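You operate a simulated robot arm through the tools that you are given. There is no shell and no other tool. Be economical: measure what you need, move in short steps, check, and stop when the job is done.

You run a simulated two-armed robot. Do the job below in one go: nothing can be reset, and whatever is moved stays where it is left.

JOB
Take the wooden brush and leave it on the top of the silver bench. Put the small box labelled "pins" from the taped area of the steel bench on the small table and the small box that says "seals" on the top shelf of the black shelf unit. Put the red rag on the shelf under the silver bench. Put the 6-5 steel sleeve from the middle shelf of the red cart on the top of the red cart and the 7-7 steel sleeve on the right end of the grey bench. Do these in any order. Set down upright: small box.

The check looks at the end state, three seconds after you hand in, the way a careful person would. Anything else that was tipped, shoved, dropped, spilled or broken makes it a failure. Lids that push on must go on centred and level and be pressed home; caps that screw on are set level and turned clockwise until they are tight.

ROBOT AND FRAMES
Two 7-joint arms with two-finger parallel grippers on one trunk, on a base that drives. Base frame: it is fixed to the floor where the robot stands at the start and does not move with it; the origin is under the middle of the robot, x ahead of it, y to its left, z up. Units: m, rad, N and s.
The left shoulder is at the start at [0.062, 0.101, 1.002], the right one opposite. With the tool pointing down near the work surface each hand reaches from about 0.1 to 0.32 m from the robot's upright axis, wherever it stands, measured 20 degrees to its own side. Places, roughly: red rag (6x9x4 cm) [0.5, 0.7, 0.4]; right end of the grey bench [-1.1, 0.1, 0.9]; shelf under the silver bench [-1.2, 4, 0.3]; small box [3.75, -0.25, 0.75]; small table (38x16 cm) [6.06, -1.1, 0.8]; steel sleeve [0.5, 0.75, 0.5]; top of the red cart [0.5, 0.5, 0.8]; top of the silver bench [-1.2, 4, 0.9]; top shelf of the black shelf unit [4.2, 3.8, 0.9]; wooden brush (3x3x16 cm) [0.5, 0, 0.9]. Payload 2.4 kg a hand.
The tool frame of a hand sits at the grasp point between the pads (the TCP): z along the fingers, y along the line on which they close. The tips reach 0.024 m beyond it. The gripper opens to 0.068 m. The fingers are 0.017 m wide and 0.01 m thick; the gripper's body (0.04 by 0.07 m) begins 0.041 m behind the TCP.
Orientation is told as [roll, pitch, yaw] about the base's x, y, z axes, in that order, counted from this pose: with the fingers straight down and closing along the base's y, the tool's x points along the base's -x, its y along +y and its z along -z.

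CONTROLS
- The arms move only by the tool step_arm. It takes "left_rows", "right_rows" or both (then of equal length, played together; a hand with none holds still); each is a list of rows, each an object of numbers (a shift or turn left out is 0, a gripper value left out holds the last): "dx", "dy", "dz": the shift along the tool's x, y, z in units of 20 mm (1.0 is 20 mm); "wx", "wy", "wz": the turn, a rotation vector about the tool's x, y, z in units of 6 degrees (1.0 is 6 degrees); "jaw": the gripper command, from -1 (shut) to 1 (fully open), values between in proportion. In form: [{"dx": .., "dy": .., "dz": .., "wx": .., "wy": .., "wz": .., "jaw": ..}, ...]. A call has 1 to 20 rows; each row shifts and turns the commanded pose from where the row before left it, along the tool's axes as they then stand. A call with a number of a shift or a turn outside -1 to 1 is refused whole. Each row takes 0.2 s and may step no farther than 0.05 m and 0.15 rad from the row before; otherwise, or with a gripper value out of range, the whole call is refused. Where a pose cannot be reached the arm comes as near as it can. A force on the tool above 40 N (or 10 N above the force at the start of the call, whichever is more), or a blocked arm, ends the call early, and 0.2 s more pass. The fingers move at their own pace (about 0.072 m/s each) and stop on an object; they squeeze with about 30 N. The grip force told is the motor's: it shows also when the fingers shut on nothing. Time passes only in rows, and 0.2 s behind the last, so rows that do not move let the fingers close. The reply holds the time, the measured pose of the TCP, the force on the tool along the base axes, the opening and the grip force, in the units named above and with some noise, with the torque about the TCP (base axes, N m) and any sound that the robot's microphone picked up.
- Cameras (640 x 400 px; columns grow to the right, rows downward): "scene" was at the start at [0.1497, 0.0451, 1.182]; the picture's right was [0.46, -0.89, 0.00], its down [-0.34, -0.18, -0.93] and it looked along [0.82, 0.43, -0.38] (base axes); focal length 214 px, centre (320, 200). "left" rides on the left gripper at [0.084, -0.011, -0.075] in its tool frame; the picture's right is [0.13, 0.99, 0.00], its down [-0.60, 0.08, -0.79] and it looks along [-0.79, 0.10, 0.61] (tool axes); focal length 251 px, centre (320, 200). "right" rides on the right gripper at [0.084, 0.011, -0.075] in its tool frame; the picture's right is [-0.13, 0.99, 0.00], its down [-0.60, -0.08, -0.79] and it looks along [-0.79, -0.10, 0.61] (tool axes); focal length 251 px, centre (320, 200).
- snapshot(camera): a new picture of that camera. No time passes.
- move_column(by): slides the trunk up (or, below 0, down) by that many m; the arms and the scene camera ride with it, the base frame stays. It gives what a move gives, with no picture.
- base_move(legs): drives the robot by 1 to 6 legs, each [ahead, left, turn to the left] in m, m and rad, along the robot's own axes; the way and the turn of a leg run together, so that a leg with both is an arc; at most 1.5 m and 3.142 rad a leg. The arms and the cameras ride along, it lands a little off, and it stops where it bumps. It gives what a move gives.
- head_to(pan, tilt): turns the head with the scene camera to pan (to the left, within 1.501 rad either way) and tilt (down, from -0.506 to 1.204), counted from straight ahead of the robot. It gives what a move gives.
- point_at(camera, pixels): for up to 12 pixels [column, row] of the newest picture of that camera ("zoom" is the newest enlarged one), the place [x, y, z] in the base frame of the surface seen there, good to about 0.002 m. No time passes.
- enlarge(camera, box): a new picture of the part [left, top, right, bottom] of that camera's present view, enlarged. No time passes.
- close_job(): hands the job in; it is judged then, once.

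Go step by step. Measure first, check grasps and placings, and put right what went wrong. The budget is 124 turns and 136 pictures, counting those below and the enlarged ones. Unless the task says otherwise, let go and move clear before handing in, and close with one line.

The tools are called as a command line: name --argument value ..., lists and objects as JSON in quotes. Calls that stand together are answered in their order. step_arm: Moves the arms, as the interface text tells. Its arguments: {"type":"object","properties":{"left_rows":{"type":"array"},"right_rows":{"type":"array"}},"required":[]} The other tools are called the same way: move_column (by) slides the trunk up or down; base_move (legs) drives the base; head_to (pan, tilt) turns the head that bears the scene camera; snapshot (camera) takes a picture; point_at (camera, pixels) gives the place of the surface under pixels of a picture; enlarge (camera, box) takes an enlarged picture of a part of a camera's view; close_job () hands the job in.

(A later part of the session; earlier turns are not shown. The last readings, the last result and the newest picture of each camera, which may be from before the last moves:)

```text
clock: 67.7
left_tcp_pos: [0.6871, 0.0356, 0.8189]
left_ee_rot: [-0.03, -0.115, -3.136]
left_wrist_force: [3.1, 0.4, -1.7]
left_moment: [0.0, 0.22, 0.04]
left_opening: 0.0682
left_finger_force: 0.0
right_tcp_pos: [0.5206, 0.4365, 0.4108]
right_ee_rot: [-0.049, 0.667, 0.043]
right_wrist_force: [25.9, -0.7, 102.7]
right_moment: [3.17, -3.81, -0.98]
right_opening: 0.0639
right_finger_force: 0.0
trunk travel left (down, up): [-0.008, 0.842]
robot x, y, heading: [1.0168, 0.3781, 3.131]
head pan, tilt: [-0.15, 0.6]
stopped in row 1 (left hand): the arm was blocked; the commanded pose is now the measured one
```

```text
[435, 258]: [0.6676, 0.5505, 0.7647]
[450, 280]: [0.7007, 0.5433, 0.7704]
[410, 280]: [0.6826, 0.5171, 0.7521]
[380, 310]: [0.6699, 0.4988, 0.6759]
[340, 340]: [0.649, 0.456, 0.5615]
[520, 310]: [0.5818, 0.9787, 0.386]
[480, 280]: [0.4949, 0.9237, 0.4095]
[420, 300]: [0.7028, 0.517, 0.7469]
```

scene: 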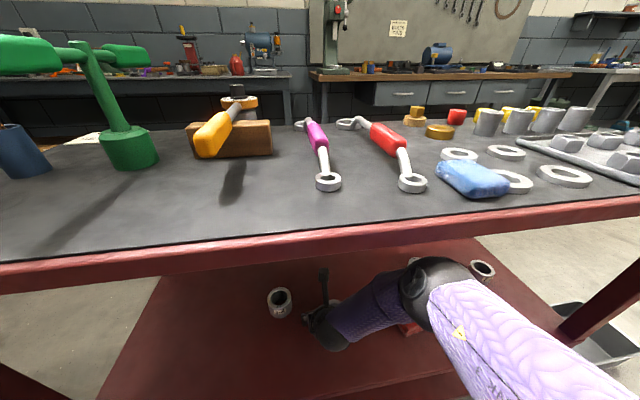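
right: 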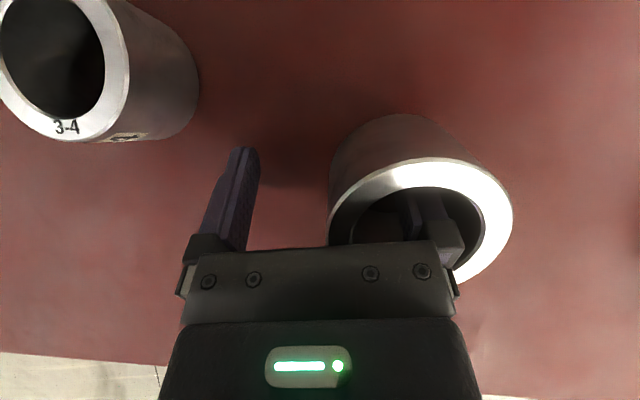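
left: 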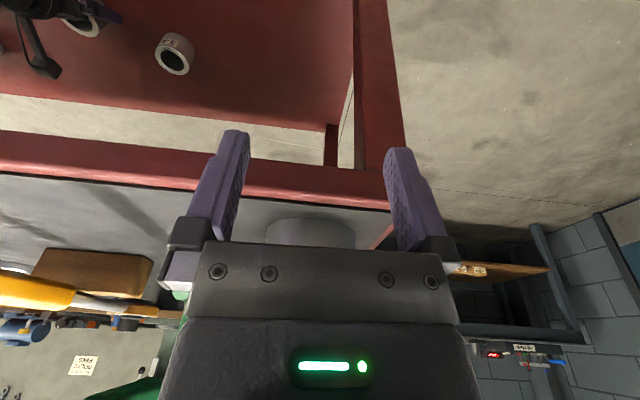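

The right finger stands inside the bore and the other outside, so closing will hold the sleeve by its wall. I close the right jaw and at the same time draw the left hand back off the rim.

step_arm --right_rows '[{"jaw": -1}, {"jaw": -1}, {"jaw": -1}, {"jaw": -1}, {"jaw": -1}]' --left_rows '[{"dx": 0.6, "dz": -0.3}, {"dx": 0.6, "dz": -0.3}, {"dx": 0.6, "dz": -0.3}, {}, {}]'

snapshot --camera "right"

```text
clock: 68.0
left_tcp_pos: [0.6781, 0.0349, 0.8068]
left_ee_rot: [-0.024, -0.054, -3.14]
left_wrist_force: [51.6, -7.0, 17.1]
left_moment: [1.16, -0.11, -2.01]
left_opening: 0.0666
left_finger_force: 0.1
right_tcp_pos: [0.5048, 0.4391, 0.4096]
right_ee_rot: [-0.033, 0.685, 0.045]
right_wrist_force: [-21.6, 18.9, 32.7]
right_moment: [1.26, 0.69, 0.67]
right_opening: 0.0463
right_finger_force: 9.6
trunk travel left (down, up): [-0.008, 0.842]
robot x, y, heading: [1.0172, 0.3795, 3.136]
head pan, tilt: [-0.15, 0.6]
stopped in row 1 (right hand): the force on the tool passed its limit at 170 N (the readings are from after the stop); the commanded pose is now the measured one
```

```text
105 pictures are left
```

right: 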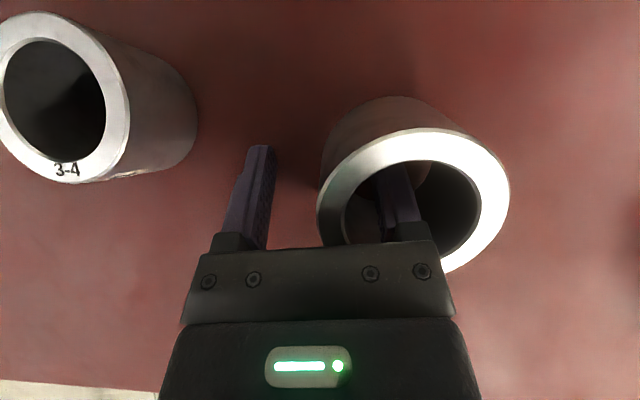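

The jaw is closing on the wall (opening 0.046). I continue closing, nothing else.

step_arm --right_rows '[{"jaw": -1}, {"jaw": -1}, {"jaw": -1}, {"jaw": -1}]'

snapshot --camera "right"

```text
clock: 68.4
left_tcp_pos: [0.678, 0.0373, 0.8046]
left_ee_rot: [-0.022, -0.053, -3.138]
left_wrist_force: [18.1, -7.9, 5.5]
left_moment: [0.19, 0.04, -0.67]
left_opening: 0.0616
left_finger_force: 0.0
right_tcp_pos: [0.5051, 0.4453, 0.4102]
right_ee_rot: [-0.031, 0.689, 0.036]
right_wrist_force: [1.1, 4.3, 24.0]
right_moment: [0.72, -0.78, 0.06]
right_opening: 0.017
right_finger_force: 30.0
trunk travel left (down, up): [-0.008, 0.842]
robot x, y, heading: [1.0187, 0.3795, 3.127]
head pan, tilt: [-0.15, 0.6]
stopped in row 2 (right hand): the force on the tool passed its limit at 61 N (the readings are from after the stop); the commanded pose is now the measured one
```

```text
104 pictures are left
```

right: 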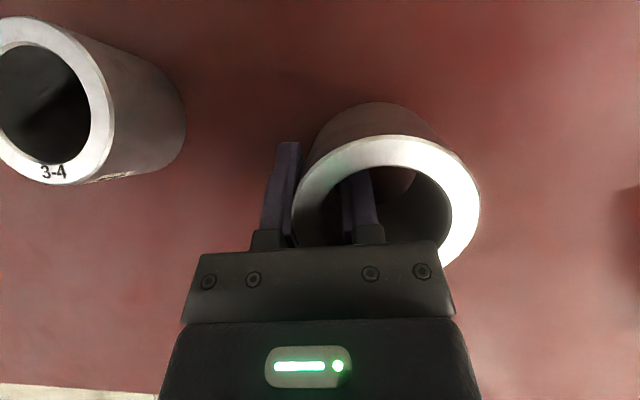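

The 6-5 is held by its wall (30 N). Now I free the left hand from the rim.

step_arm --left_rows '[{"dx": 0.5}, {"dx": 0.5}, {"dx": 0.5}, {"dx": 0.5, "dz": -0.5}, {"dx": 0.5, "dz": -0.5}]'

snapshot --camera "left"

```text
clock: 69.7
left_tcp_pos: [0.7273, 0.0381, 0.823]
left_ee_rot: [-0.024, -0.056, -3.14]
left_wrist_force: [0.2, 0.2, 0.9]
left_moment: [0.03, -0.02, 0.0]
left_opening: 0.0681
left_finger_force: 0.2
right_tcp_pos: [0.504, 0.4466, 0.4112]
right_ee_rot: [-0.034, 0.69, 0.033]
right_wrist_force: [7.2, 1.1, 29.1]
right_moment: [0.75, -1.08, -0.12]
right_opening: 0.016
right_finger_force: 30.0
trunk travel left (down, up): [-0.008, 0.842]
robot x, y, heading: [1.0155, 0.3788, 3.129]
head pan, tilt: [-0.15, 0.6]
stopped in row 5 (right hand): the force on the tool passed its limit at 42 N (the readings are from after the stop); the commanded pose is now the measured one
```

```text
103 pictures are left
```

left: 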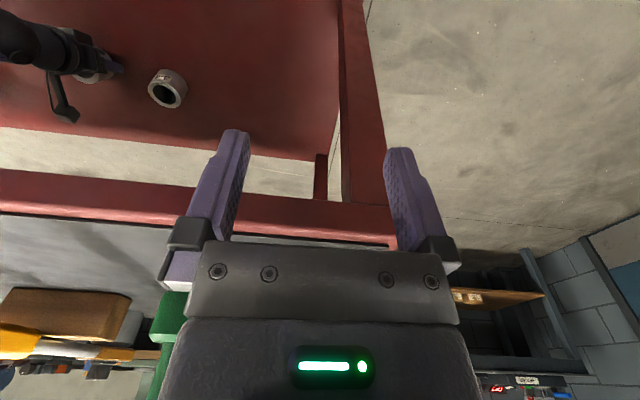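

Left is free. Now I lift the right hand with the sleeve 1 cm and draw it back toward the robot.

step_arm --right_rows '[{"dx": 0.32, "dz": -0.385}, {"dx": 0.32, "dz": -0.385}, {"dx": -0.385, "dz": -0.32}, {"dx": -0.385, "dz": -0.32}, {"dx": -0.385, "dz": -0.32}, {"dx": -0.385, "dz": -0.32}]'

snapshot --camera "right"

snapshot --camera "scene"

```text
clock: 71.1
left_tcp_pos: [0.7257, 0.0386, 0.8225]
left_ee_rot: [-0.023, -0.054, -3.137]
left_wrist_force: [0.6, -1.1, 0.1]
left_moment: [0.0, -0.01, 0.02]
left_opening: 0.0679
left_finger_force: 0.1
right_tcp_pos: [0.5448, 0.4482, 0.4275]
right_ee_rot: [-0.034, 0.682, 0.033]
right_wrist_force: [-0.8, 0.8, -4.8]
right_moment: [-0.15, 0.03, -0.01]
right_opening: 0.0146
right_finger_force: 30.1
trunk travel left (down, up): [-0.008, 0.842]
robot x, y, heading: [1.0188, 0.3831, 3.127]
head pan, tilt: [-0.15, 0.6]
```

```text
102 pictures are left
```

right: 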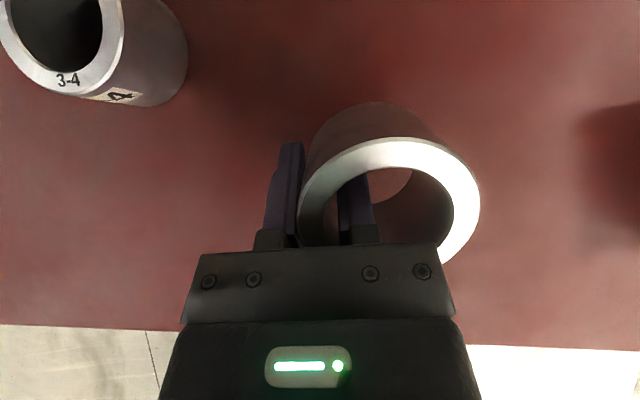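

```text
101 pictures are left
```

scene: 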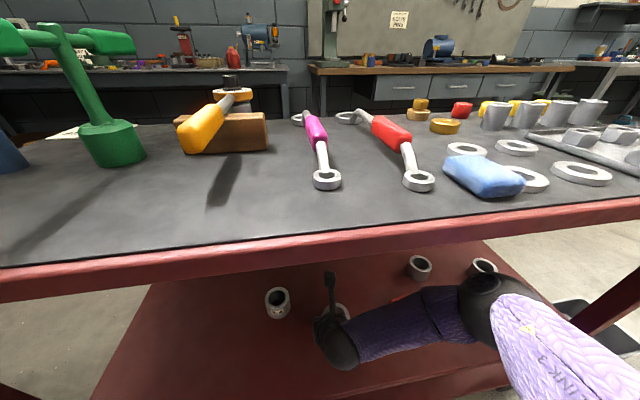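

Clean lift. I back the base out, then raise the column by 0.46 so that the sleeve clears the cart top.

base_move --legs '[[-0.22, 0, 0]]'

move_column --by 0.47

head_to --pan 0.0 --tilt 0.75

snapshot --camera "scene"

```text
clock: 72.8
left_tcp_pos: [0.9453, 0.0364, 0.8217]
left_ee_rot: [-0.023, -0.053, -3.139]
left_wrist_force: [-0.2, 0.6, 0.0]
left_moment: [-0.01, 0.01, -0.02]
left_opening: 0.0679
left_finger_force: 0.1
right_tcp_pos: [0.7643, 0.4462, 0.4287]
right_ee_rot: [-0.032, 0.682, 0.033]
right_wrist_force: [0.3, -0.1, -5.9]
right_moment: [-0.13, 0.01, -0.01]
right_opening: 0.0142
right_finger_force: 29.9
trunk travel left (down, up): [-0.008, 0.842]
robot x, y, heading: [1.2377, 0.3811, 3.127]
head pan, tilt: [-0.15, 0.6]
```

```text
refused: 0.47 is not a number from -0.4 to 0.4
```

```text
clock: 73.5
left_tcp_pos: [0.9451, 0.036, 0.8216]
left_ee_rot: [-0.024, -0.053, -3.14]
left_wrist_force: [-0.5, 0.2, 0.1]
left_moment: [-0.03, -0.02, 0.01]
left_opening: 0.0681
left_finger_force: 0.1
right_tcp_pos: [0.7649, 0.4471, 0.4294]
right_ee_rot: [-0.034, 0.683, 0.032]
right_wrist_force: [0.1, 0.3, -5.1]
right_moment: [-0.14, -0.01, -0.01]
right_opening: 0.0143
right_finger_force: 30.5
trunk travel left (down, up): [-0.008, 0.842]
robot x, y, heading: [1.2388, 0.3773, 3.127]
head pan, tilt: [0.0, 0.75]
```

```text
100 pictures are left
```

scene: 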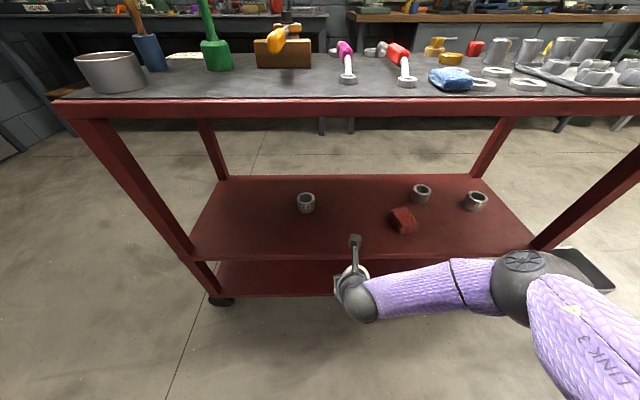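

Nothing else disturbed. Raise in two steps and re-view.

move_column --by 0.4

move_column --by 0.09

head_to --pan 0.0 --tilt 0.9

snapshot --camera "scene"

snapshot --camera "right"

```text
clock: 77.3
left_tcp_pos: [0.9445, 0.0351, 1.2214]
left_ee_rot: [-0.024, -0.053, -3.14]
left_wrist_force: [-0.2, 0.8, -0.3]
left_moment: [-0.01, 0.02, -0.02]
left_opening: 0.0681
left_finger_force: 0.0
right_tcp_pos: [0.7651, 0.4465, 0.828]
right_ee_rot: [-0.033, 0.683, 0.034]
right_wrist_force: [-0.5, -0.3, -5.7]
right_moment: [-0.14, 0.03, -0.06]
right_opening: 0.0138
right_finger_force: 30.0
trunk travel left (down, up): [-0.408, 0.442]
robot x, y, heading: [1.238, 0.3784, 3.122]
head pan, tilt: [0.0, 0.75]
```

```text
clock: 78.6
left_tcp_pos: [0.946, 0.0355, 1.3115]
left_ee_rot: [-0.022, -0.052, -3.14]
left_wrist_force: [-0.1, 0.2, 0.5]
left_moment: [0.02, -0.02, 0.01]
left_opening: 0.068
left_finger_force: 0.0
right_tcp_pos: [0.7636, 0.4458, 0.918]
right_ee_rot: [-0.033, 0.684, 0.035]
right_wrist_force: [0.2, 0.2, -4.4]
right_moment: [-0.16, 0.03, 0.0]
right_opening: 0.0138
right_finger_force: 29.7
trunk travel left (down, up): [-0.498, 0.352]
robot x, y, heading: [1.2361, 0.3754, 3.133]
head pan, tilt: [0.0, 0.75]
```

```text
clock: 79.3
left_tcp_pos: [0.9453, 0.0348, 1.3126]
left_ee_rot: [-0.024, -0.055, -3.14]
left_wrist_force: [-0.1, 0.3, -0.1]
left_moment: [0.02, 0.02, 0.04]
left_opening: 0.0681
left_finger_force: 0.0
right_tcp_pos: [0.7641, 0.4466, 0.9192]
right_ee_rot: [-0.033, 0.682, 0.033]
right_wrist_force: [-0.5, -0.1, -5.5]
right_moment: [-0.14, 0.01, 0.0]
right_opening: 0.0141
right_finger_force: 30.2
trunk travel left (down, up): [-0.498, 0.352]
robot x, y, heading: [1.237, 0.3774, 3.125]
head pan, tilt: [0.0, 0.901]
```

```text
99 pictures are left
```

scene: 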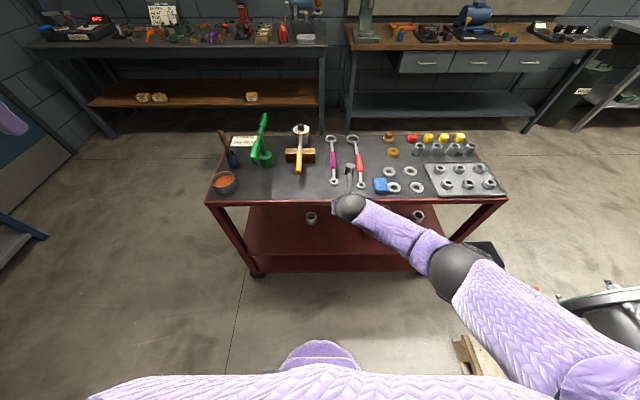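

```text
98 pictures are left
```

right: 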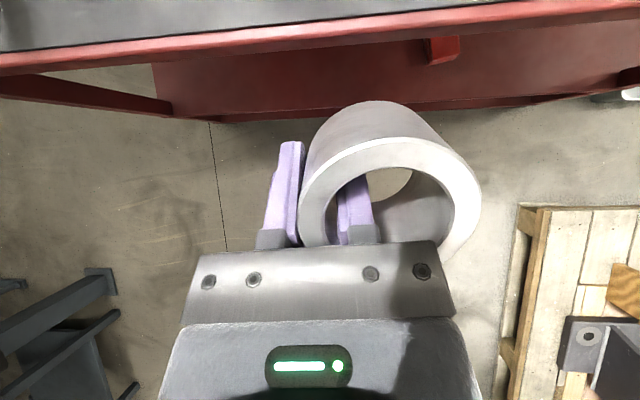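

Free space on the cart top near (275,187). I measure there.

point_at --camera "scene" --pixels '[[275, 185], [300, 188], [255, 188], [299, 173], [264, 160], [236, 190], [333, 184], [280, 203], [280, 133], [226, 160], [222, 133], [231, 163]]'

```text
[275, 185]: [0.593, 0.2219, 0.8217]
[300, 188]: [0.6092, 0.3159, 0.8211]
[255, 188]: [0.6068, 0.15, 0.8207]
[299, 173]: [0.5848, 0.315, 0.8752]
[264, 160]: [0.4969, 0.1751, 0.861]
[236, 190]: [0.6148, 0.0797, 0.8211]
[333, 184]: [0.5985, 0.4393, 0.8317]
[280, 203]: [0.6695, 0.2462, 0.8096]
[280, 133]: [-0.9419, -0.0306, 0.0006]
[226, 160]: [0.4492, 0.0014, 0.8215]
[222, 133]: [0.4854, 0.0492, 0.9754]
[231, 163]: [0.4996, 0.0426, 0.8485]
```

I shift the base so that the sleeve is over (0.605,0.215), then lower by column.

base_move --legs '[[0.0, 0.265, 0], [0.155, 0, 0]]'

move_column --by -0.055

snapshot --camera "right"

snapshot --camera "scene"

```text
clock: 82.2
left_tcp_pos: [0.7868, -0.2325, 1.3122]
left_ee_rot: [-0.023, -0.051, -3.137]
left_wrist_force: [0.3, -0.8, -0.8]
left_moment: [0.03, 0.01, -0.01]
left_opening: 0.0678
left_finger_force: 0.0
right_tcp_pos: [0.6049, 0.1782, 0.9191]
right_ee_rot: [-0.034, 0.682, 0.034]
right_wrist_force: [0.1, 0.0, -5.6]
right_moment: [-0.15, 0.02, 0.0]
right_opening: 0.0141
right_finger_force: 30.2
trunk travel left (down, up): [-0.498, 0.352]
robot x, y, heading: [1.0797, 0.1118, 3.133]
head pan, tilt: [0.0, 0.901]
```

```text
clock: 83.1
left_tcp_pos: [0.788, -0.2329, 1.2585]
left_ee_rot: [-0.024, -0.054, -3.138]
left_wrist_force: [-0.5, -0.1, -0.1]
left_moment: [-0.02, 0.01, -0.01]
left_opening: 0.068
left_finger_force: 0.1
right_tcp_pos: [0.6054, 0.1793, 0.8633]
right_ee_rot: [-0.034, 0.682, 0.034]
right_wrist_force: [0.5, -0.1, -5.7]
right_moment: [-0.11, 0.04, 0.01]
right_opening: 0.014
right_finger_force: 30.6
trunk travel left (down, up): [-0.443, 0.407]
robot x, y, heading: [1.0759, 0.1098, 3.128]
head pan, tilt: [0.0, 0.901]
```

```text
97 pictures are left
```

right: 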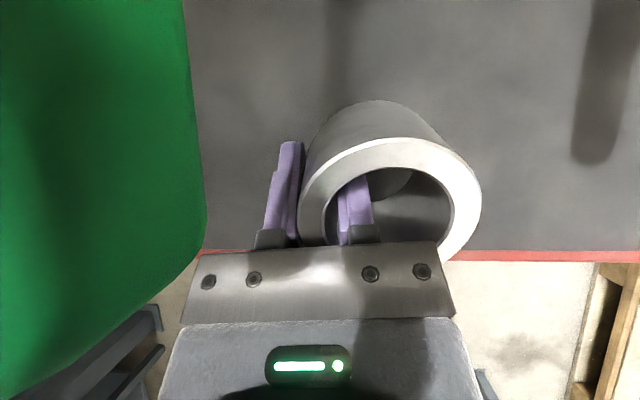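

```text
96 pictures are left
```

scene: 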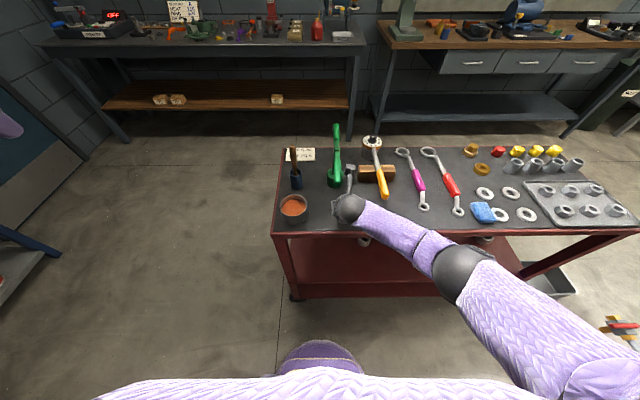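

The green T-bar is close on the left of the right picture, so I shift 3 cm away from it and lower in small steps to contact.

step_arm --right_rows '[{"dy": 0.75}, {"dy": 0.75}, {"dx": -0.315, "dz": 0.39}, {"dx": -0.126, "dz": 0.155}, {"dx": -0.126, "dz": 0.155}, {}]'

snapshot --camera "right"

```text
clock: 84.5
left_tcp_pos: [0.7891, -0.2315, 1.2577]
left_ee_rot: [-0.023, -0.054, -3.137]
left_wrist_force: [-0.6, 0.0, 0.1]
left_moment: [0.02, 0.0, 0.01]
left_opening: 0.0679
left_finger_force: 0.0
right_tcp_pos: [0.6038, 0.2096, 0.8469]
right_ee_rot: [-0.035, 0.687, 0.035]
right_wrist_force: [-1.2, 2.1, 18.4]
right_moment: [0.55, -0.5, 0.05]
right_opening: 0.0142
right_finger_force: 29.3
trunk travel left (down, up): [-0.443, 0.407]
robot x, y, heading: [1.0764, 0.1135, 3.124]
head pan, tilt: [0.0, 0.901]
```

```text
95 pictures are left
```

right: 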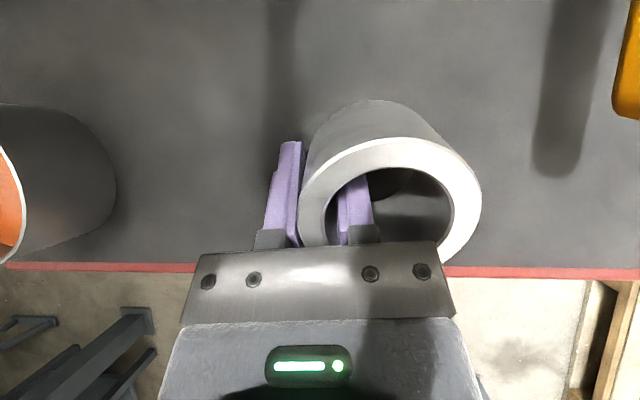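

Contact made (≈20 N). I open slightly, lift straight up, and check.

step_arm --right_rows '[{"jaw": -0.2}, {"jaw": -0.2}, {"dx": 0.2, "dz": -0.245}, {"dx": 0.32, "dz": -0.385}, {"dx": 0.64, "dz": -0.77}, {"dx": 0.64, "dz": -0.77}, {"dx": 0.64, "dz": -0.77}, {"dx": 0.64, "dz": -0.77}]'

snapshot --camera "right"

```text
clock: 86.3
left_tcp_pos: [0.7888, -0.2318, 1.2582]
left_ee_rot: [-0.022, -0.054, -3.138]
left_wrist_force: [0.0, 0.1, 0.3]
left_moment: [0.01, 0.0, 0.0]
left_opening: 0.0678
left_finger_force: 0.1
right_tcp_pos: [0.6038, 0.2104, 0.941]
right_ee_rot: [-0.033, 0.682, 0.035]
right_wrist_force: [0.6, 0.2, 0.6]
right_moment: [0.02, 0.05, 0.03]
right_opening: 0.0273
right_finger_force: 0.0
trunk travel left (down, up): [-0.443, 0.407]
robot x, y, heading: [1.0777, 0.1126, 3.13]
head pan, tilt: [0.0, 0.901]
```

```text
94 pictures are left
```

right: 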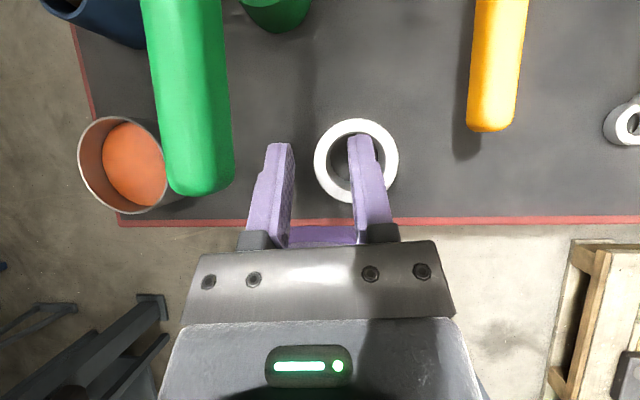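

The 6-5 stands upright on the cart top at (355,160). Next is the rag from this same side; I check how close the pallet is.

point_at --camera "right" --pixels '[[355, 130], [355, 195], [575, 245], [550, 390], [620, 250], [420, 225]]'

base_move --legs '[[-0.16, 0, 0], [0, -0.42, 0]]'

move_column --by -0.4

head_to --pan -0.3 --tilt 0.75

snapshot --camera "scene"

snapshot --camera "right"

```text
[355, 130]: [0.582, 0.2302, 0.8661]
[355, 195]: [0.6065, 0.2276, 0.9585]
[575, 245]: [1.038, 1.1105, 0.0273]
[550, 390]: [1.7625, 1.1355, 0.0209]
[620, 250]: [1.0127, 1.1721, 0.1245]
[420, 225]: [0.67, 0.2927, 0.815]
```

```text
clock: 89.9
left_tcp_pos: [0.9543, 0.1874, 1.2573]
left_ee_rot: [-0.024, -0.053, -3.135]
left_wrist_force: [-0.6, -0.4, -0.3]
left_moment: [0.0, 0.01, 0.0]
left_opening: 0.068
left_finger_force: 0.1
right_tcp_pos: [0.7693, 0.6286, 0.9407]
right_ee_rot: [-0.032, 0.682, 0.036]
right_wrist_force: [0.2, 0.6, -0.3]
right_moment: [0.01, 0.0, 0.03]
right_opening: 0.0269
right_finger_force: 0.1
trunk travel left (down, up): [-0.443, 0.407]
robot x, y, heading: [1.2431, 0.5313, 3.135]
head pan, tilt: [0.0, 0.901]
```

```text
clock: 93.8
left_tcp_pos: [0.9557, 0.1863, 0.8576]
left_ee_rot: [-0.021, -0.054, -3.137]
left_wrist_force: [-1.0, -0.1, -0.6]
left_moment: [0.04, 0.0, 0.0]
left_opening: 0.0681
left_finger_force: 0.1
right_tcp_pos: [0.7695, 0.6291, 0.5405]
right_ee_rot: [-0.035, 0.683, 0.036]
right_wrist_force: [0.9, 0.1, -0.2]
right_moment: [-0.02, 0.03, 0.03]
right_opening: 0.0273
right_finger_force: 0.0
trunk travel left (down, up): [-0.043, 0.807]
robot x, y, heading: [1.2448, 0.532, 3.128]
head pan, tilt: [0.0, 0.901]
```

```text
clock: 94.6
left_tcp_pos: [0.9566, 0.1866, 0.8567]
left_ee_rot: [-0.022, -0.054, -3.136]
left_wrist_force: [-0.7, -1.2, -0.1]
left_moment: [0.03, 0.0, -0.02]
left_opening: 0.068
left_finger_force: 0.0
right_tcp_pos: [0.7694, 0.6295, 0.5407]
right_ee_rot: [-0.033, 0.682, 0.036]
right_wrist_force: [-0.3, 0.4, -1.4]
right_moment: [-0.02, 0.01, -0.02]
right_opening: 0.0272
right_finger_force: 0.1
trunk travel left (down, up): [-0.043, 0.807]
robot x, y, heading: [1.2451, 0.5309, 3.129]
head pan, tilt: [-0.3, 0.75]
```

```text
93 pictures are left
```

scene: 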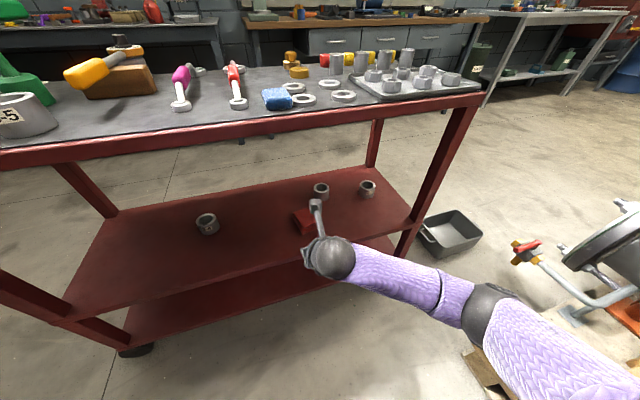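

```text
92 pictures are left
```

right: 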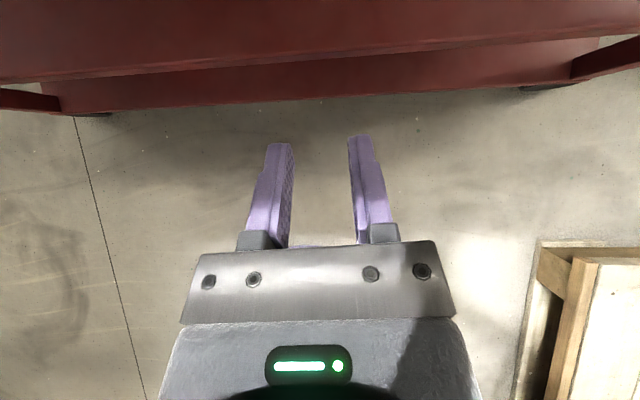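

I open the jaw, tilt further forward and lower to z≈0.48 to see the rag.

step_arm --right_rows '[{"wy": 1, "jaw": 1}, {"wy": 1}, {"wy": 1}, {"dx": -0.7, "dz": 0.45}, {"dx": -0.7, "dz": 0.45}, {"dx": -0.7, "dz": 0.45}, {}]'

base_move --legs '[[0.08, -0.02, 0]]'

snapshot --camera "right"

```text
clock: 96.2
left_tcp_pos: [0.9556, 0.1886, 0.857]
left_ee_rot: [-0.022, -0.054, -3.137]
left_wrist_force: [-0.2, -0.5, 0.1]
left_moment: [0.0, -0.01, 0.01]
left_opening: 0.068
left_finger_force: 0.1
right_tcp_pos: [0.7653, 0.6152, 0.5485]
right_ee_rot: [-0.073, 0.795, 0.049]
right_wrist_force: [0.7, -0.7, -0.5]
right_moment: [-0.02, 0.0, 0.01]
right_opening: 0.0678
right_finger_force: 0.0
right hand out of reach, approached as far as the arm can: row 1, 2, 3, 4, 5, 6
trunk travel left (down, up): [-0.043, 0.807]
robot x, y, heading: [1.242, 0.5336, 3.129]
head pan, tilt: [-0.3, 0.75]
```

```text
clock: 97.2
left_tcp_pos: [0.8756, 0.2072, 0.8567]
left_ee_rot: [-0.022, -0.052, -3.137]
left_wrist_force: [0.0, -0.3, -0.7]
left_moment: [0.0, -0.01, 0.0]
left_opening: 0.0679
left_finger_force: 0.1
right_tcp_pos: [0.6872, 0.6348, 0.5491]
right_ee_rot: [-0.071, 0.795, 0.048]
right_wrist_force: [0.4, -0.5, 0.5]
right_moment: [-0.01, -0.02, 0.03]
right_opening: 0.0678
right_finger_force: 0.0
trunk travel left (down, up): [-0.043, 0.807]
robot x, y, heading: [1.1637, 0.549, 3.129]
head pan, tilt: [-0.3, 0.75]
```

```text
91 pictures are left
```

right: 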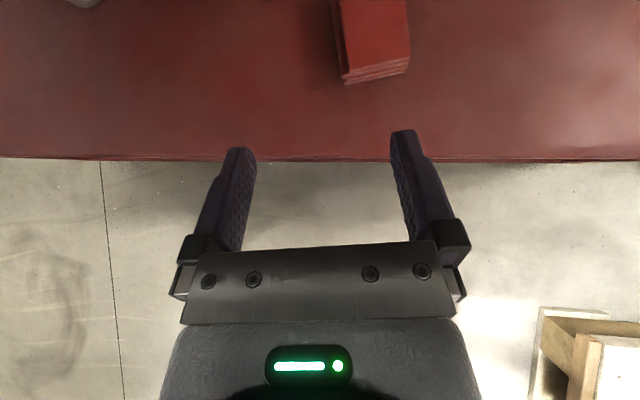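

Rag's front face is at (375,70). I measure its corners.

point_at --camera "right" --pixels '[[345, 68], [406, 58], [346, 82], [407, 71], [340, 5], [408, 5], [375, 40], [331, 5]]'

move_column --by -0.04

point_at --camera "scene" --pixels '[[472, 292], [490, 300], [440, 285]]'

```text
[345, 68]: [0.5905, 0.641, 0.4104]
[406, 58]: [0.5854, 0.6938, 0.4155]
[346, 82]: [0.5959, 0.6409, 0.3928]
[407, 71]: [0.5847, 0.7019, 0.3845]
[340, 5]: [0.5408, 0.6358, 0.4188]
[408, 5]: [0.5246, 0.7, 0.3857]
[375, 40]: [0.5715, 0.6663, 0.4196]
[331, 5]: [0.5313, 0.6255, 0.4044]
```

```text
clock: 98.1
left_tcp_pos: [0.8768, 0.2073, 0.8173]
left_ee_rot: [-0.022, -0.055, -3.137]
left_wrist_force: [0.9, -0.3, 0.2]
left_moment: [-0.01, 0.02, -0.02]
left_opening: 0.0681
left_finger_force: 0.1
right_tcp_pos: [0.6863, 0.6353, 0.5081]
right_ee_rot: [-0.07, 0.794, 0.048]
right_wrist_force: [-1.1, -0.3, -0.9]
right_moment: [-0.03, 0.01, -0.02]
right_opening: 0.0683
right_finger_force: 0.1
trunk travel left (down, up): [-0.003, 0.847]
robot x, y, heading: [1.1644, 0.5544, 3.125]
head pan, tilt: [-0.3, 0.75]
```

```text
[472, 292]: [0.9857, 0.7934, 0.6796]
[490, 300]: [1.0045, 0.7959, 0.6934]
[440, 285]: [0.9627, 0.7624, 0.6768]
```

Rag front at x≈0.59, y 0.641–0.697, turned ~6°, which my gripper already matches. I lower to just in front of it.

step_arm --right_rows '[{"dx": -0.5, "dy": 0.45, "dz": 0.86}, {"dx": -0.5, "dy": 0.45, "dz": 0.86}, {"dx": -0.5, "dy": 0.45, "dz": 0.86}, {"dx": -0.5, "dy": 0.45, "dz": 0.86}, {"dx": -0.5, "dy": 0.45, "dz": 0.86}, {}]'

snapshot --camera "right"

```text
clock: 99.5
left_tcp_pos: [0.8762, 0.2079, 0.8169]
left_ee_rot: [-0.024, -0.056, -3.135]
left_wrist_force: [-1.0, -0.7, 0.5]
left_moment: [0.01, -0.02, 0.03]
left_opening: 0.068
left_finger_force: 0.1
right_tcp_pos: [0.6695, 0.6558, 0.4998]
right_ee_rot: [-0.072, 0.789, 0.05]
right_wrist_force: [0.1, -0.4, -0.1]
right_moment: [0.01, 0.01, -0.01]
right_opening: 0.068
right_finger_force: 0.1
right hand out of reach, approached as far as the arm can: row 1, 2, 3, 4, 5
trunk travel left (down, up): [-0.003, 0.847]
robot x, y, heading: [1.1674, 0.5531, 3.131]
head pan, tilt: [-0.3, 0.75]
```

```text
90 pictures are left
```

right: 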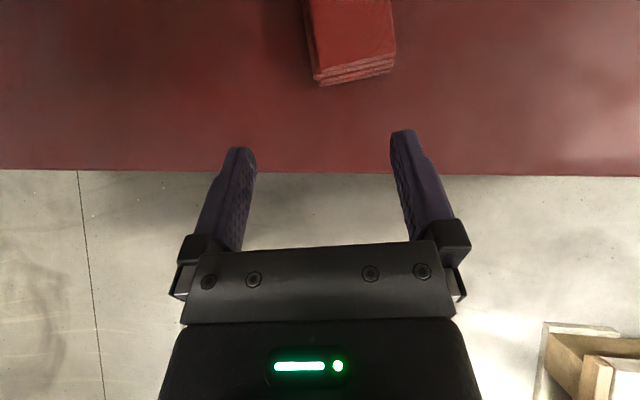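

At full stretch it can't go lower, so I draw the hand back to 0.40 m ahead while lowering to z≈0.42, and will then drive it in.

step_arm --right_rows '[{"dx": -0.9, "dy": 0.03, "dz": -0.1}, {"dx": -0.9, "dy": 0.03, "dz": -0.1}, {"dx": -0.9, "dy": 0.03, "dz": -0.1}, {"dx": -0.9, "dy": 0.03, "dz": -0.1}, {"dx": -0.9, "dy": 0.03, "dz": -0.1}, {"dx": -0.9, "dy": 0.03, "dz": -0.1}, {"dx": -0.9, "dy": 0.03, "dz": -0.1}, {}]'

snapshot --camera "right"

snapshot --camera "scene"

```text
clock: 101.3
left_tcp_pos: [0.8758, 0.2074, 0.8159]
left_ee_rot: [-0.023, -0.055, -3.136]
left_wrist_force: [0.2, 0.4, 0.3]
left_moment: [0.02, -0.04, -0.02]
left_opening: 0.068
left_finger_force: 0.1
right_tcp_pos: [0.6708, 0.6547, 0.4995]
right_ee_rot: [-0.07, 0.788, 0.049]
right_wrist_force: [0.6, -0.1, 0.3]
right_moment: [0.01, 0.0, 0.02]
right_opening: 0.0681
right_finger_force: 0.0
right hand out of reach, approached as far as the arm can: row 1, 2, 3, 4, 5, 6, 7
trunk travel left (down, up): [-0.003, 0.847]
robot x, y, heading: [1.1686, 0.5515, 3.132]
head pan, tilt: [-0.3, 0.75]
```

```text
89 pictures are left
```

right: 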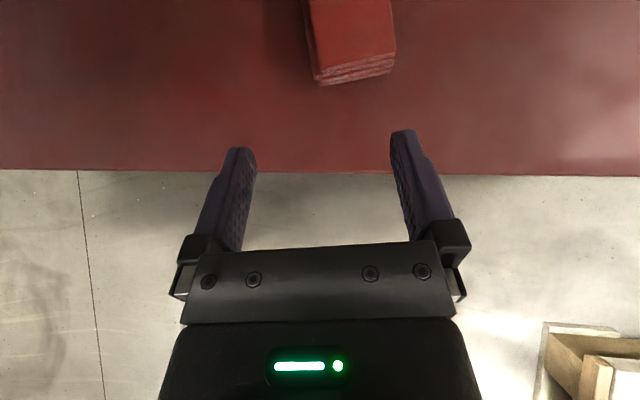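

```text
88 pictures are left
```

scene: 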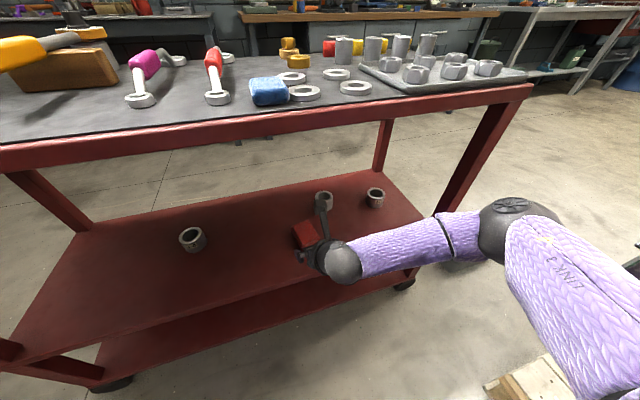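

The commanded pose had run ahead of the arm (unreachable tilt/depth), so I bring the command back to about (0.767,0.665,0.42) with pitch ≈0.8.

step_arm --right_rows '[{"dx": 0.77, "dy": -0.25, "dz": -0.86}, {"dx": 0.77, "dy": -0.25, "dz": -0.86}, {"dx": 0.77, "dy": -0.25, "dz": -0.86}, {"dx": 0.77, "dy": -0.25, "dz": -0.86}, {"dx": 0.77, "dy": -0.25, "dz": -0.86}, {"dx": 0.77, "dy": -0.25, "dz": -0.86}, {"dx": 0.77, "dy": -0.25, "dz": -0.86}, {"wy": -1}, {"wy": -0.9}, {}]'

```text
clock: 102.9
left_tcp_pos: [0.8751, 0.2085, 0.8167]
left_ee_rot: [-0.022, -0.052, -3.138]
left_wrist_force: [0.6, 0.7, 0.1]
left_moment: [0.02, -0.02, -0.01]
left_opening: 0.0678
left_finger_force: 0.1
right_tcp_pos: [0.6859, 0.6321, 0.6522]
right_ee_rot: [-0.064, 0.766, 0.052]
right_wrist_force: [3.8, 2.6, -9.6]
right_moment: [-0.45, 0.21, -0.07]
right_opening: 0.0677
right_finger_force: 0.1
trunk travel left (down, up): [-0.003, 0.847]
robot x, y, heading: [1.1664, 0.5534, 3.126]
head pan, tilt: [-0.3, 0.75]
stopped in row 8 (right hand): the force on the tool passed its limit at 64 N (the readings are from after the stop); the commanded pose is now the measured one
```

The command does get clamped; it rose and touched under the cart top. Low positions need less tilt: I back out, reduce pitch to ~0.6, and lower outside the cart.

step_arm --right_rows '[{"dx": -0.86, "dz": -0.4}, {"dx": -0.86, "dz": -0.4}, {"dx": -0.86, "dz": -0.4}, {"dx": -0.86, "dz": -0.4}, {"dx": -0.86, "dz": -0.4}, {"wy": -0.8}, {"wy": -0.8}, {"dx": -0.63, "dz": 0.9}, {"dx": -0.63, "dz": 0.9}, {"dx": -0.63, "dz": 0.9}, {"dx": -0.63, "dz": 0.9}, {"dx": -0.63, "dz": 0.9}, {"dx": -0.63, "dz": 0.9}, {"dx": -0.63, "dz": 0.9}, {"dx": -0.63, "dz": 0.9}, {"dx": -0.63, "dz": 0.9}, {}]'

snapshot --camera "right"

```text
clock: 106.5
left_tcp_pos: [0.8761, 0.2086, 0.8169]
left_ee_rot: [-0.023, -0.054, -3.138]
left_wrist_force: [-1.0, -0.6, 1.2]
left_moment: [0.02, 0.0, 0.0]
left_opening: 0.0679
left_finger_force: 0.1
right_tcp_pos: [0.7623, 0.6177, 0.4274]
right_ee_rot: [-0.052, 0.597, 0.067]
right_wrist_force: [-0.3, -0.5, 0.5]
right_moment: [0.0, 0.02, 0.0]
right_opening: 0.068
right_finger_force: 0.2
right hand out of reach, approached as far as the arm can: row 5, 16
trunk travel left (down, up): [-0.003, 0.847]
robot x, y, heading: [1.1658, 0.5529, 3.125]
head pan, tilt: [-0.3, 0.75]
```

```text
87 pictures are left
```

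right: 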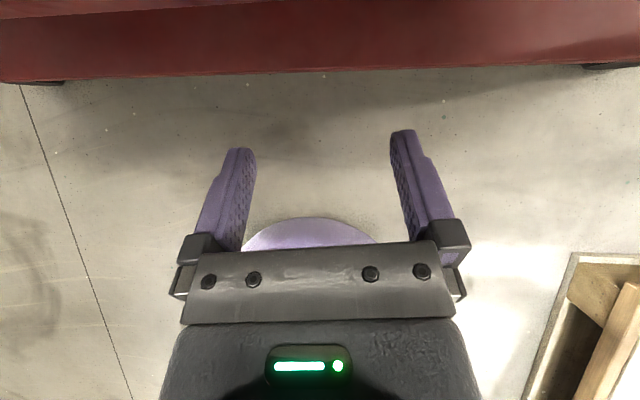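

Good: hand low at z 0.427. I raise the left hand clear of the cart top, then drive in slowly with the jaws straddling the rag.

step_arm --left_rows '[{"dz": -1}, {"dz": -1}, {"dz": -1}, {"dz": -1}, {"dz": -1}, {"dz": -1}, {"dz": -1}, {"dz": -1}, {"dx": 1}, {"dx": 1}]'

base_move --legs '[[0.11, -0.047, 0]]'

snapshot --camera "right"

snapshot --camera "scene"

```text
clock: 107.6
left_tcp_pos: [0.8774, 0.2065, 0.8984]
left_ee_rot: [-0.024, -0.061, -3.123]
left_wrist_force: [-5.8, -0.2, -5.1]
left_moment: [-0.01, 0.15, -0.04]
left_opening: 0.068
left_finger_force: 0.0
right_tcp_pos: [0.762, 0.617, 0.4277]
right_ee_rot: [-0.049, 0.597, 0.067]
right_wrist_force: [-0.1, -0.4, -0.1]
right_moment: [-0.05, 0.03, 0.0]
right_opening: 0.0679
right_finger_force: 0.2
trunk travel left (down, up): [-0.003, 0.847]
robot x, y, heading: [1.1686, 0.5508, 3.126]
head pan, tilt: [-0.3, 0.75]
stopped in row 5 (left hand): the force on the tool passed its limit at 68 N (the readings are from after the stop); the commanded pose is now the measured one
```

```text
clock: 108.8
left_tcp_pos: [0.7696, 0.2556, 0.8984]
left_ee_rot: [-0.025, -0.061, -3.123]
left_wrist_force: [-10.6, 4.6, -5.5]
left_moment: [-0.43, -0.17, 0.65]
left_opening: 0.068
left_finger_force: 0.1
right_tcp_pos: [0.6527, 0.6657, 0.4272]
right_ee_rot: [-0.052, 0.596, 0.068]
right_wrist_force: [-0.3, 0.4, 0.2]
right_moment: [0.0, 0.01, 0.0]
right_opening: 0.0679
right_finger_force: 0.1
trunk travel left (down, up): [-0.003, 0.847]
robot x, y, heading: [1.0541, 0.5978, 3.125]
head pan, tilt: [-0.3, 0.75]
```

```text
86 pictures are left
```

right: 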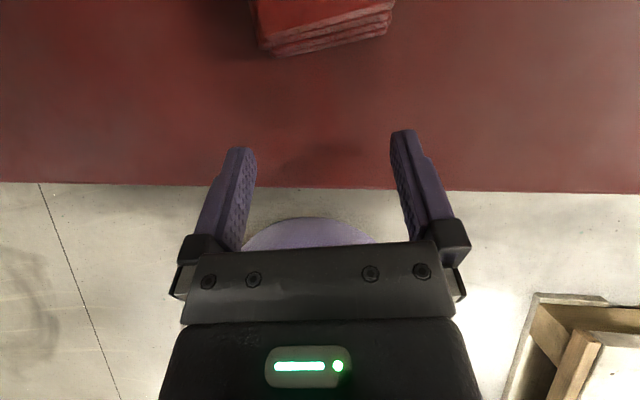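

```text
85 pictures are left
```

scene: 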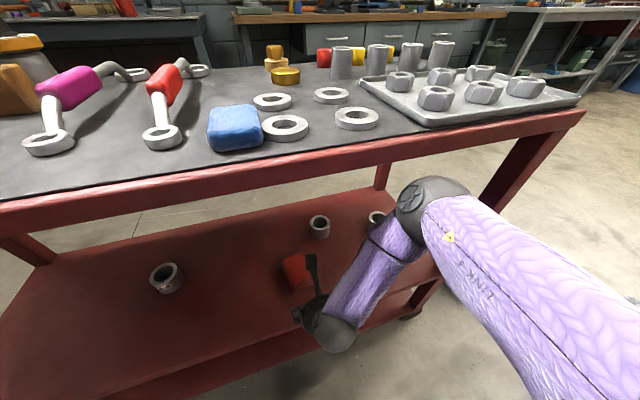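

Rag is centred between the fingers (327 vs 322). Elbow is close to the rim, so I extend the arm rather than drive.

step_arm --right_rows '[{"dx": 0.66, "dy": 0.03, "dz": 0.59}, {"dx": 0.66, "dy": 0.03, "dz": 0.59}, {"dx": 0.66, "dy": 0.03, "dz": 0.59}, {"dx": 0.66, "dy": 0.03, "dz": 0.59}, {"dx": 0.66, "dy": 0.03, "dz": 0.59}, {}]'

snapshot --camera "right"

```text
clock: 110.2
left_tcp_pos: [0.7693, 0.2544, 0.8996]
left_ee_rot: [-0.026, -0.06, -3.123]
left_wrist_force: [-9.5, 4.2, -4.5]
left_moment: [-0.32, -0.14, 0.51]
left_opening: 0.068
left_finger_force: 0.1
right_tcp_pos: [0.5659, 0.6614, 0.4163]
right_ee_rot: [-0.051, 0.596, 0.067]
right_wrist_force: [1.1, -0.1, -0.2]
right_moment: [0.01, 0.01, 0.0]
right_opening: 0.0681
right_finger_force: 0.0
trunk travel left (down, up): [-0.003, 0.847]
robot x, y, heading: [1.0573, 0.5958, 3.127]
head pan, tilt: [-0.3, 0.75]
```

```text
84 pictures are left
```

right: 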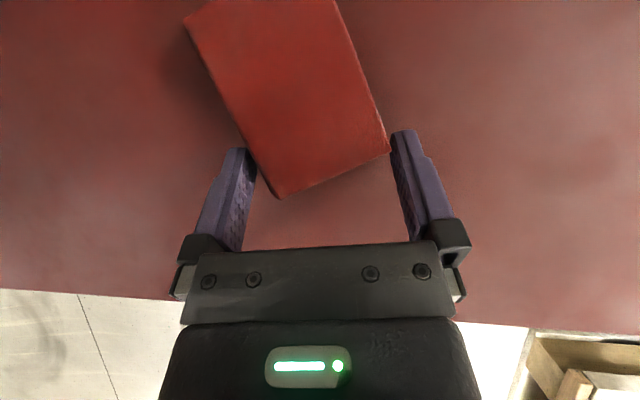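

The rag is turned ~22° relative to the gripper (front edge (275,198)→(388,152)). I measure, back off 4 cm, and rotate the hand about the vertical to match.

point_at --camera "right" --pixels '[[272, 188], [384, 150], [330, 165], [192, 20], [340, 10], [275, 60]]'

step_arm --right_rows '[{"dx": -0.66, "dz": -0.59}, {"dx": -0.66, "dz": -0.59}, {"dx": -0.66, "dz": -0.59}, {"wx": 0.5, "wz": -0.75}, {"wx": 0.5, "wz": -0.75}, {"wx": 0.5, "wz": -0.75}, {"wx": 0.5, "wz": -0.75}, {}]'

snapshot --camera "right"

```text
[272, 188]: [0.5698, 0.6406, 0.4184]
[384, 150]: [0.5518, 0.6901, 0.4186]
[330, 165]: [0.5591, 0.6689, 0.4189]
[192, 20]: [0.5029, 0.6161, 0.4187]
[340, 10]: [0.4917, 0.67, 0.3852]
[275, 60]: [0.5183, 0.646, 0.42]
```

```text
clock: 112.0
left_tcp_pos: [0.7695, 0.2546, 0.898]
left_ee_rot: [-0.026, -0.061, -3.122]
left_wrist_force: [-10.2, 3.7, -5.6]
left_moment: [-0.33, -0.18, 0.49]
left_opening: 0.0679
left_finger_force: 0.1
right_tcp_pos: [0.6188, 0.6657, 0.4224]
right_ee_rot: [-0.044, 0.613, 0.448]
right_wrist_force: [-0.7, 0.5, 0.6]
right_moment: [0.0, 0.01, 0.01]
right_opening: 0.0678
right_finger_force: 0.0
trunk travel left (down, up): [-0.003, 0.847]
robot x, y, heading: [1.0566, 0.6015, 3.129]
head pan, tilt: [-0.3, 0.75]
```

```text
83 pictures are left
```

right: 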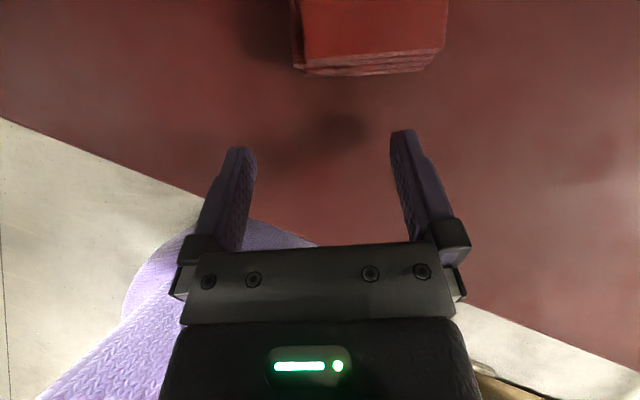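

Slightly over-rotated; I correct 8°, shift 2 cm sideways, and advance onto the rag.

step_arm --right_rows '[{"wx": -0.38, "wz": 0.55}, {"wx": -0.38, "wz": 0.55}, {"dy": 0.53}, {"dy": 0.53}, {"dx": 0.76, "dz": 0.66}, {"dx": 0.76, "dz": 0.66}, {"dx": 0.76, "dz": 0.66}, {"dx": 0.76, "dz": 0.66}, {}]'

snapshot --camera "right"

```text
clock: 114.0
left_tcp_pos: [0.7691, 0.2549, 0.8997]
left_ee_rot: [-0.026, -0.06, -3.121]
left_wrist_force: [-9.9, 3.9, -4.7]
left_moment: [-0.34, -0.21, 0.47]
left_opening: 0.0681
left_finger_force: 0.0
right_tcp_pos: [0.5343, 0.659, 0.4142]
right_ee_rot: [-0.044, 0.607, 0.306]
right_wrist_force: [0.1, 0.6, 0.5]
right_moment: [0.0, 0.0, 0.01]
right_opening: 0.0678
right_finger_force: 0.1
trunk travel left (down, up): [-0.003, 0.847]
robot x, y, heading: [1.0548, 0.5979, 3.128]
head pan, tilt: [-0.3, 0.75]
```

```text
82 pictures are left
```

right: 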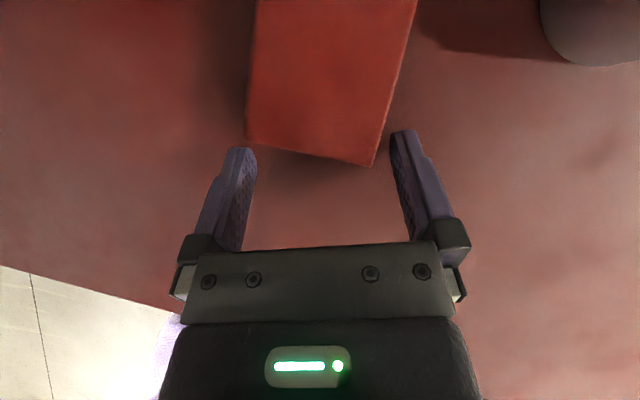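

The rag seems to have shifted a little ahead again; I re-measure it.

point_at --camera "right" --pixels '[[250, 135], [372, 160], [310, 120], [262, 10], [405, 20], [575, 50]]'

enlarge --camera "scene" --box '[260, 190, 420, 350]'

```text
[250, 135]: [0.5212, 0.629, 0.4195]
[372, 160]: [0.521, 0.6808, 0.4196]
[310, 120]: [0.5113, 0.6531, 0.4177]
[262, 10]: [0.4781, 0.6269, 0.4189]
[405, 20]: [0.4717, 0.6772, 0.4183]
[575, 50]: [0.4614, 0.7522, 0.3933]
```

```text
2.50 times, centred on (340, 270) of scene
```

zoom: 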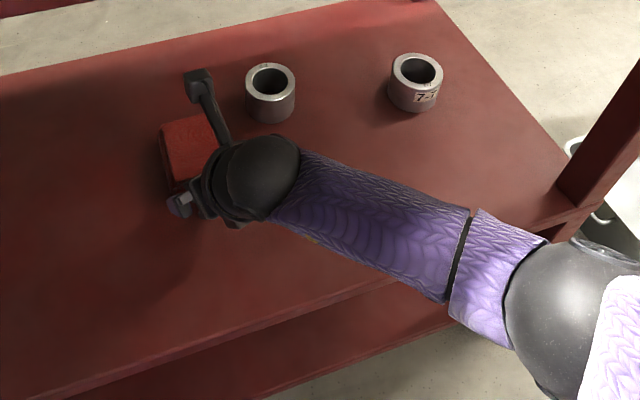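

Approaching horizontally nudges the rag. I'll rise 6 cm, turn the hand to the rag's present angle (≈straight along -x), and come down over it.

step_arm --right_rows '[{"dx": 0.57, "dz": -0.82}, {"dx": 0.57, "dz": -0.82}, {"dx": 0.57, "dz": -0.82}, {"wx": -0.38, "wz": 0.55}, {"wx": -0.38, "wz": 0.55}, {"wx": -0.38, "wz": 0.55}, {"wx": -0.38, "wz": 0.55}, {}]'

snapshot --camera "right"

snapshot --camera "scene"

```text
clock: 115.8
left_tcp_pos: [0.7683, 0.2555, 0.8981]
left_ee_rot: [-0.026, -0.061, -3.123]
left_wrist_force: [-9.9, 4.5, -5.4]
left_moment: [-0.34, -0.16, 0.47]
left_opening: 0.0679
left_finger_force: 0.0
right_tcp_pos: [0.5345, 0.6617, 0.4745]
right_ee_rot: [-0.042, 0.598, 0.028]
right_wrist_force: [-0.1, -0.1, -0.5]
right_moment: [0.01, -0.02, 0.01]
right_opening: 0.0679
right_finger_force: 0.0
trunk travel left (down, up): [-0.003, 0.847]
robot x, y, heading: [1.0588, 0.6014, 3.13]
head pan, tilt: [-0.3, 0.75]
```

```text
80 pictures are left
```

right: 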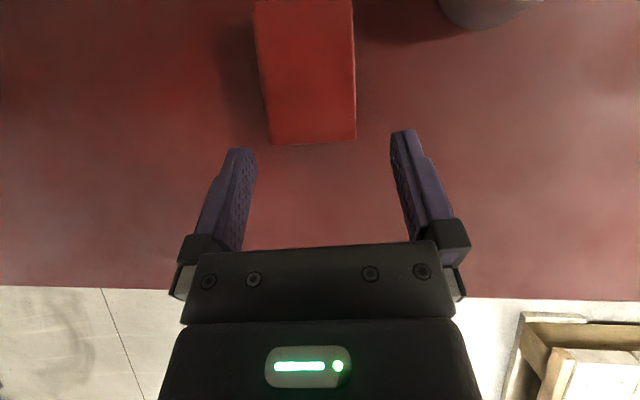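

```text
79 pictures are left
```

scene: 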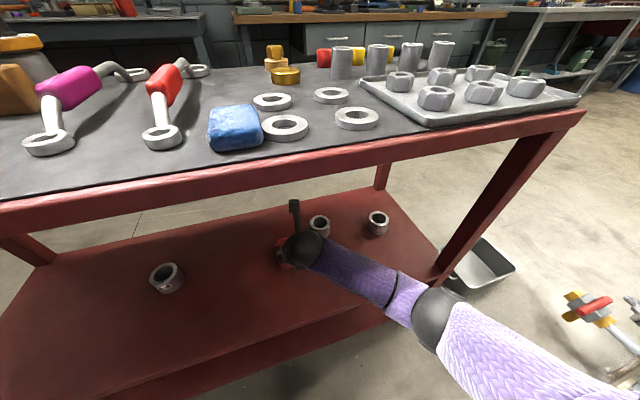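

Elbow is low at (435,315). I measure it and the rag.

point_at --camera "right" --pixels '[[275, 138], [353, 135], [262, 40], [351, 40], [310, 100], [440, 10]]'

point_at --camera "scene" --pixels '[[435, 292], [425, 310], [385, 285], [310, 235]]'

```text
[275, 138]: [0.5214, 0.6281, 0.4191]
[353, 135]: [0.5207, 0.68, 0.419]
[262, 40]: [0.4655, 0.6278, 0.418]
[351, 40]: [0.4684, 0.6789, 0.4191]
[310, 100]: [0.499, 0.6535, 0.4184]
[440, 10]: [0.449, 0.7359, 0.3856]
```

```text
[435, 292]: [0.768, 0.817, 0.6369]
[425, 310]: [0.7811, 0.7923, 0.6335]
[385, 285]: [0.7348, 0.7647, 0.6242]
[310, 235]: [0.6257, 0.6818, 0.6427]
```

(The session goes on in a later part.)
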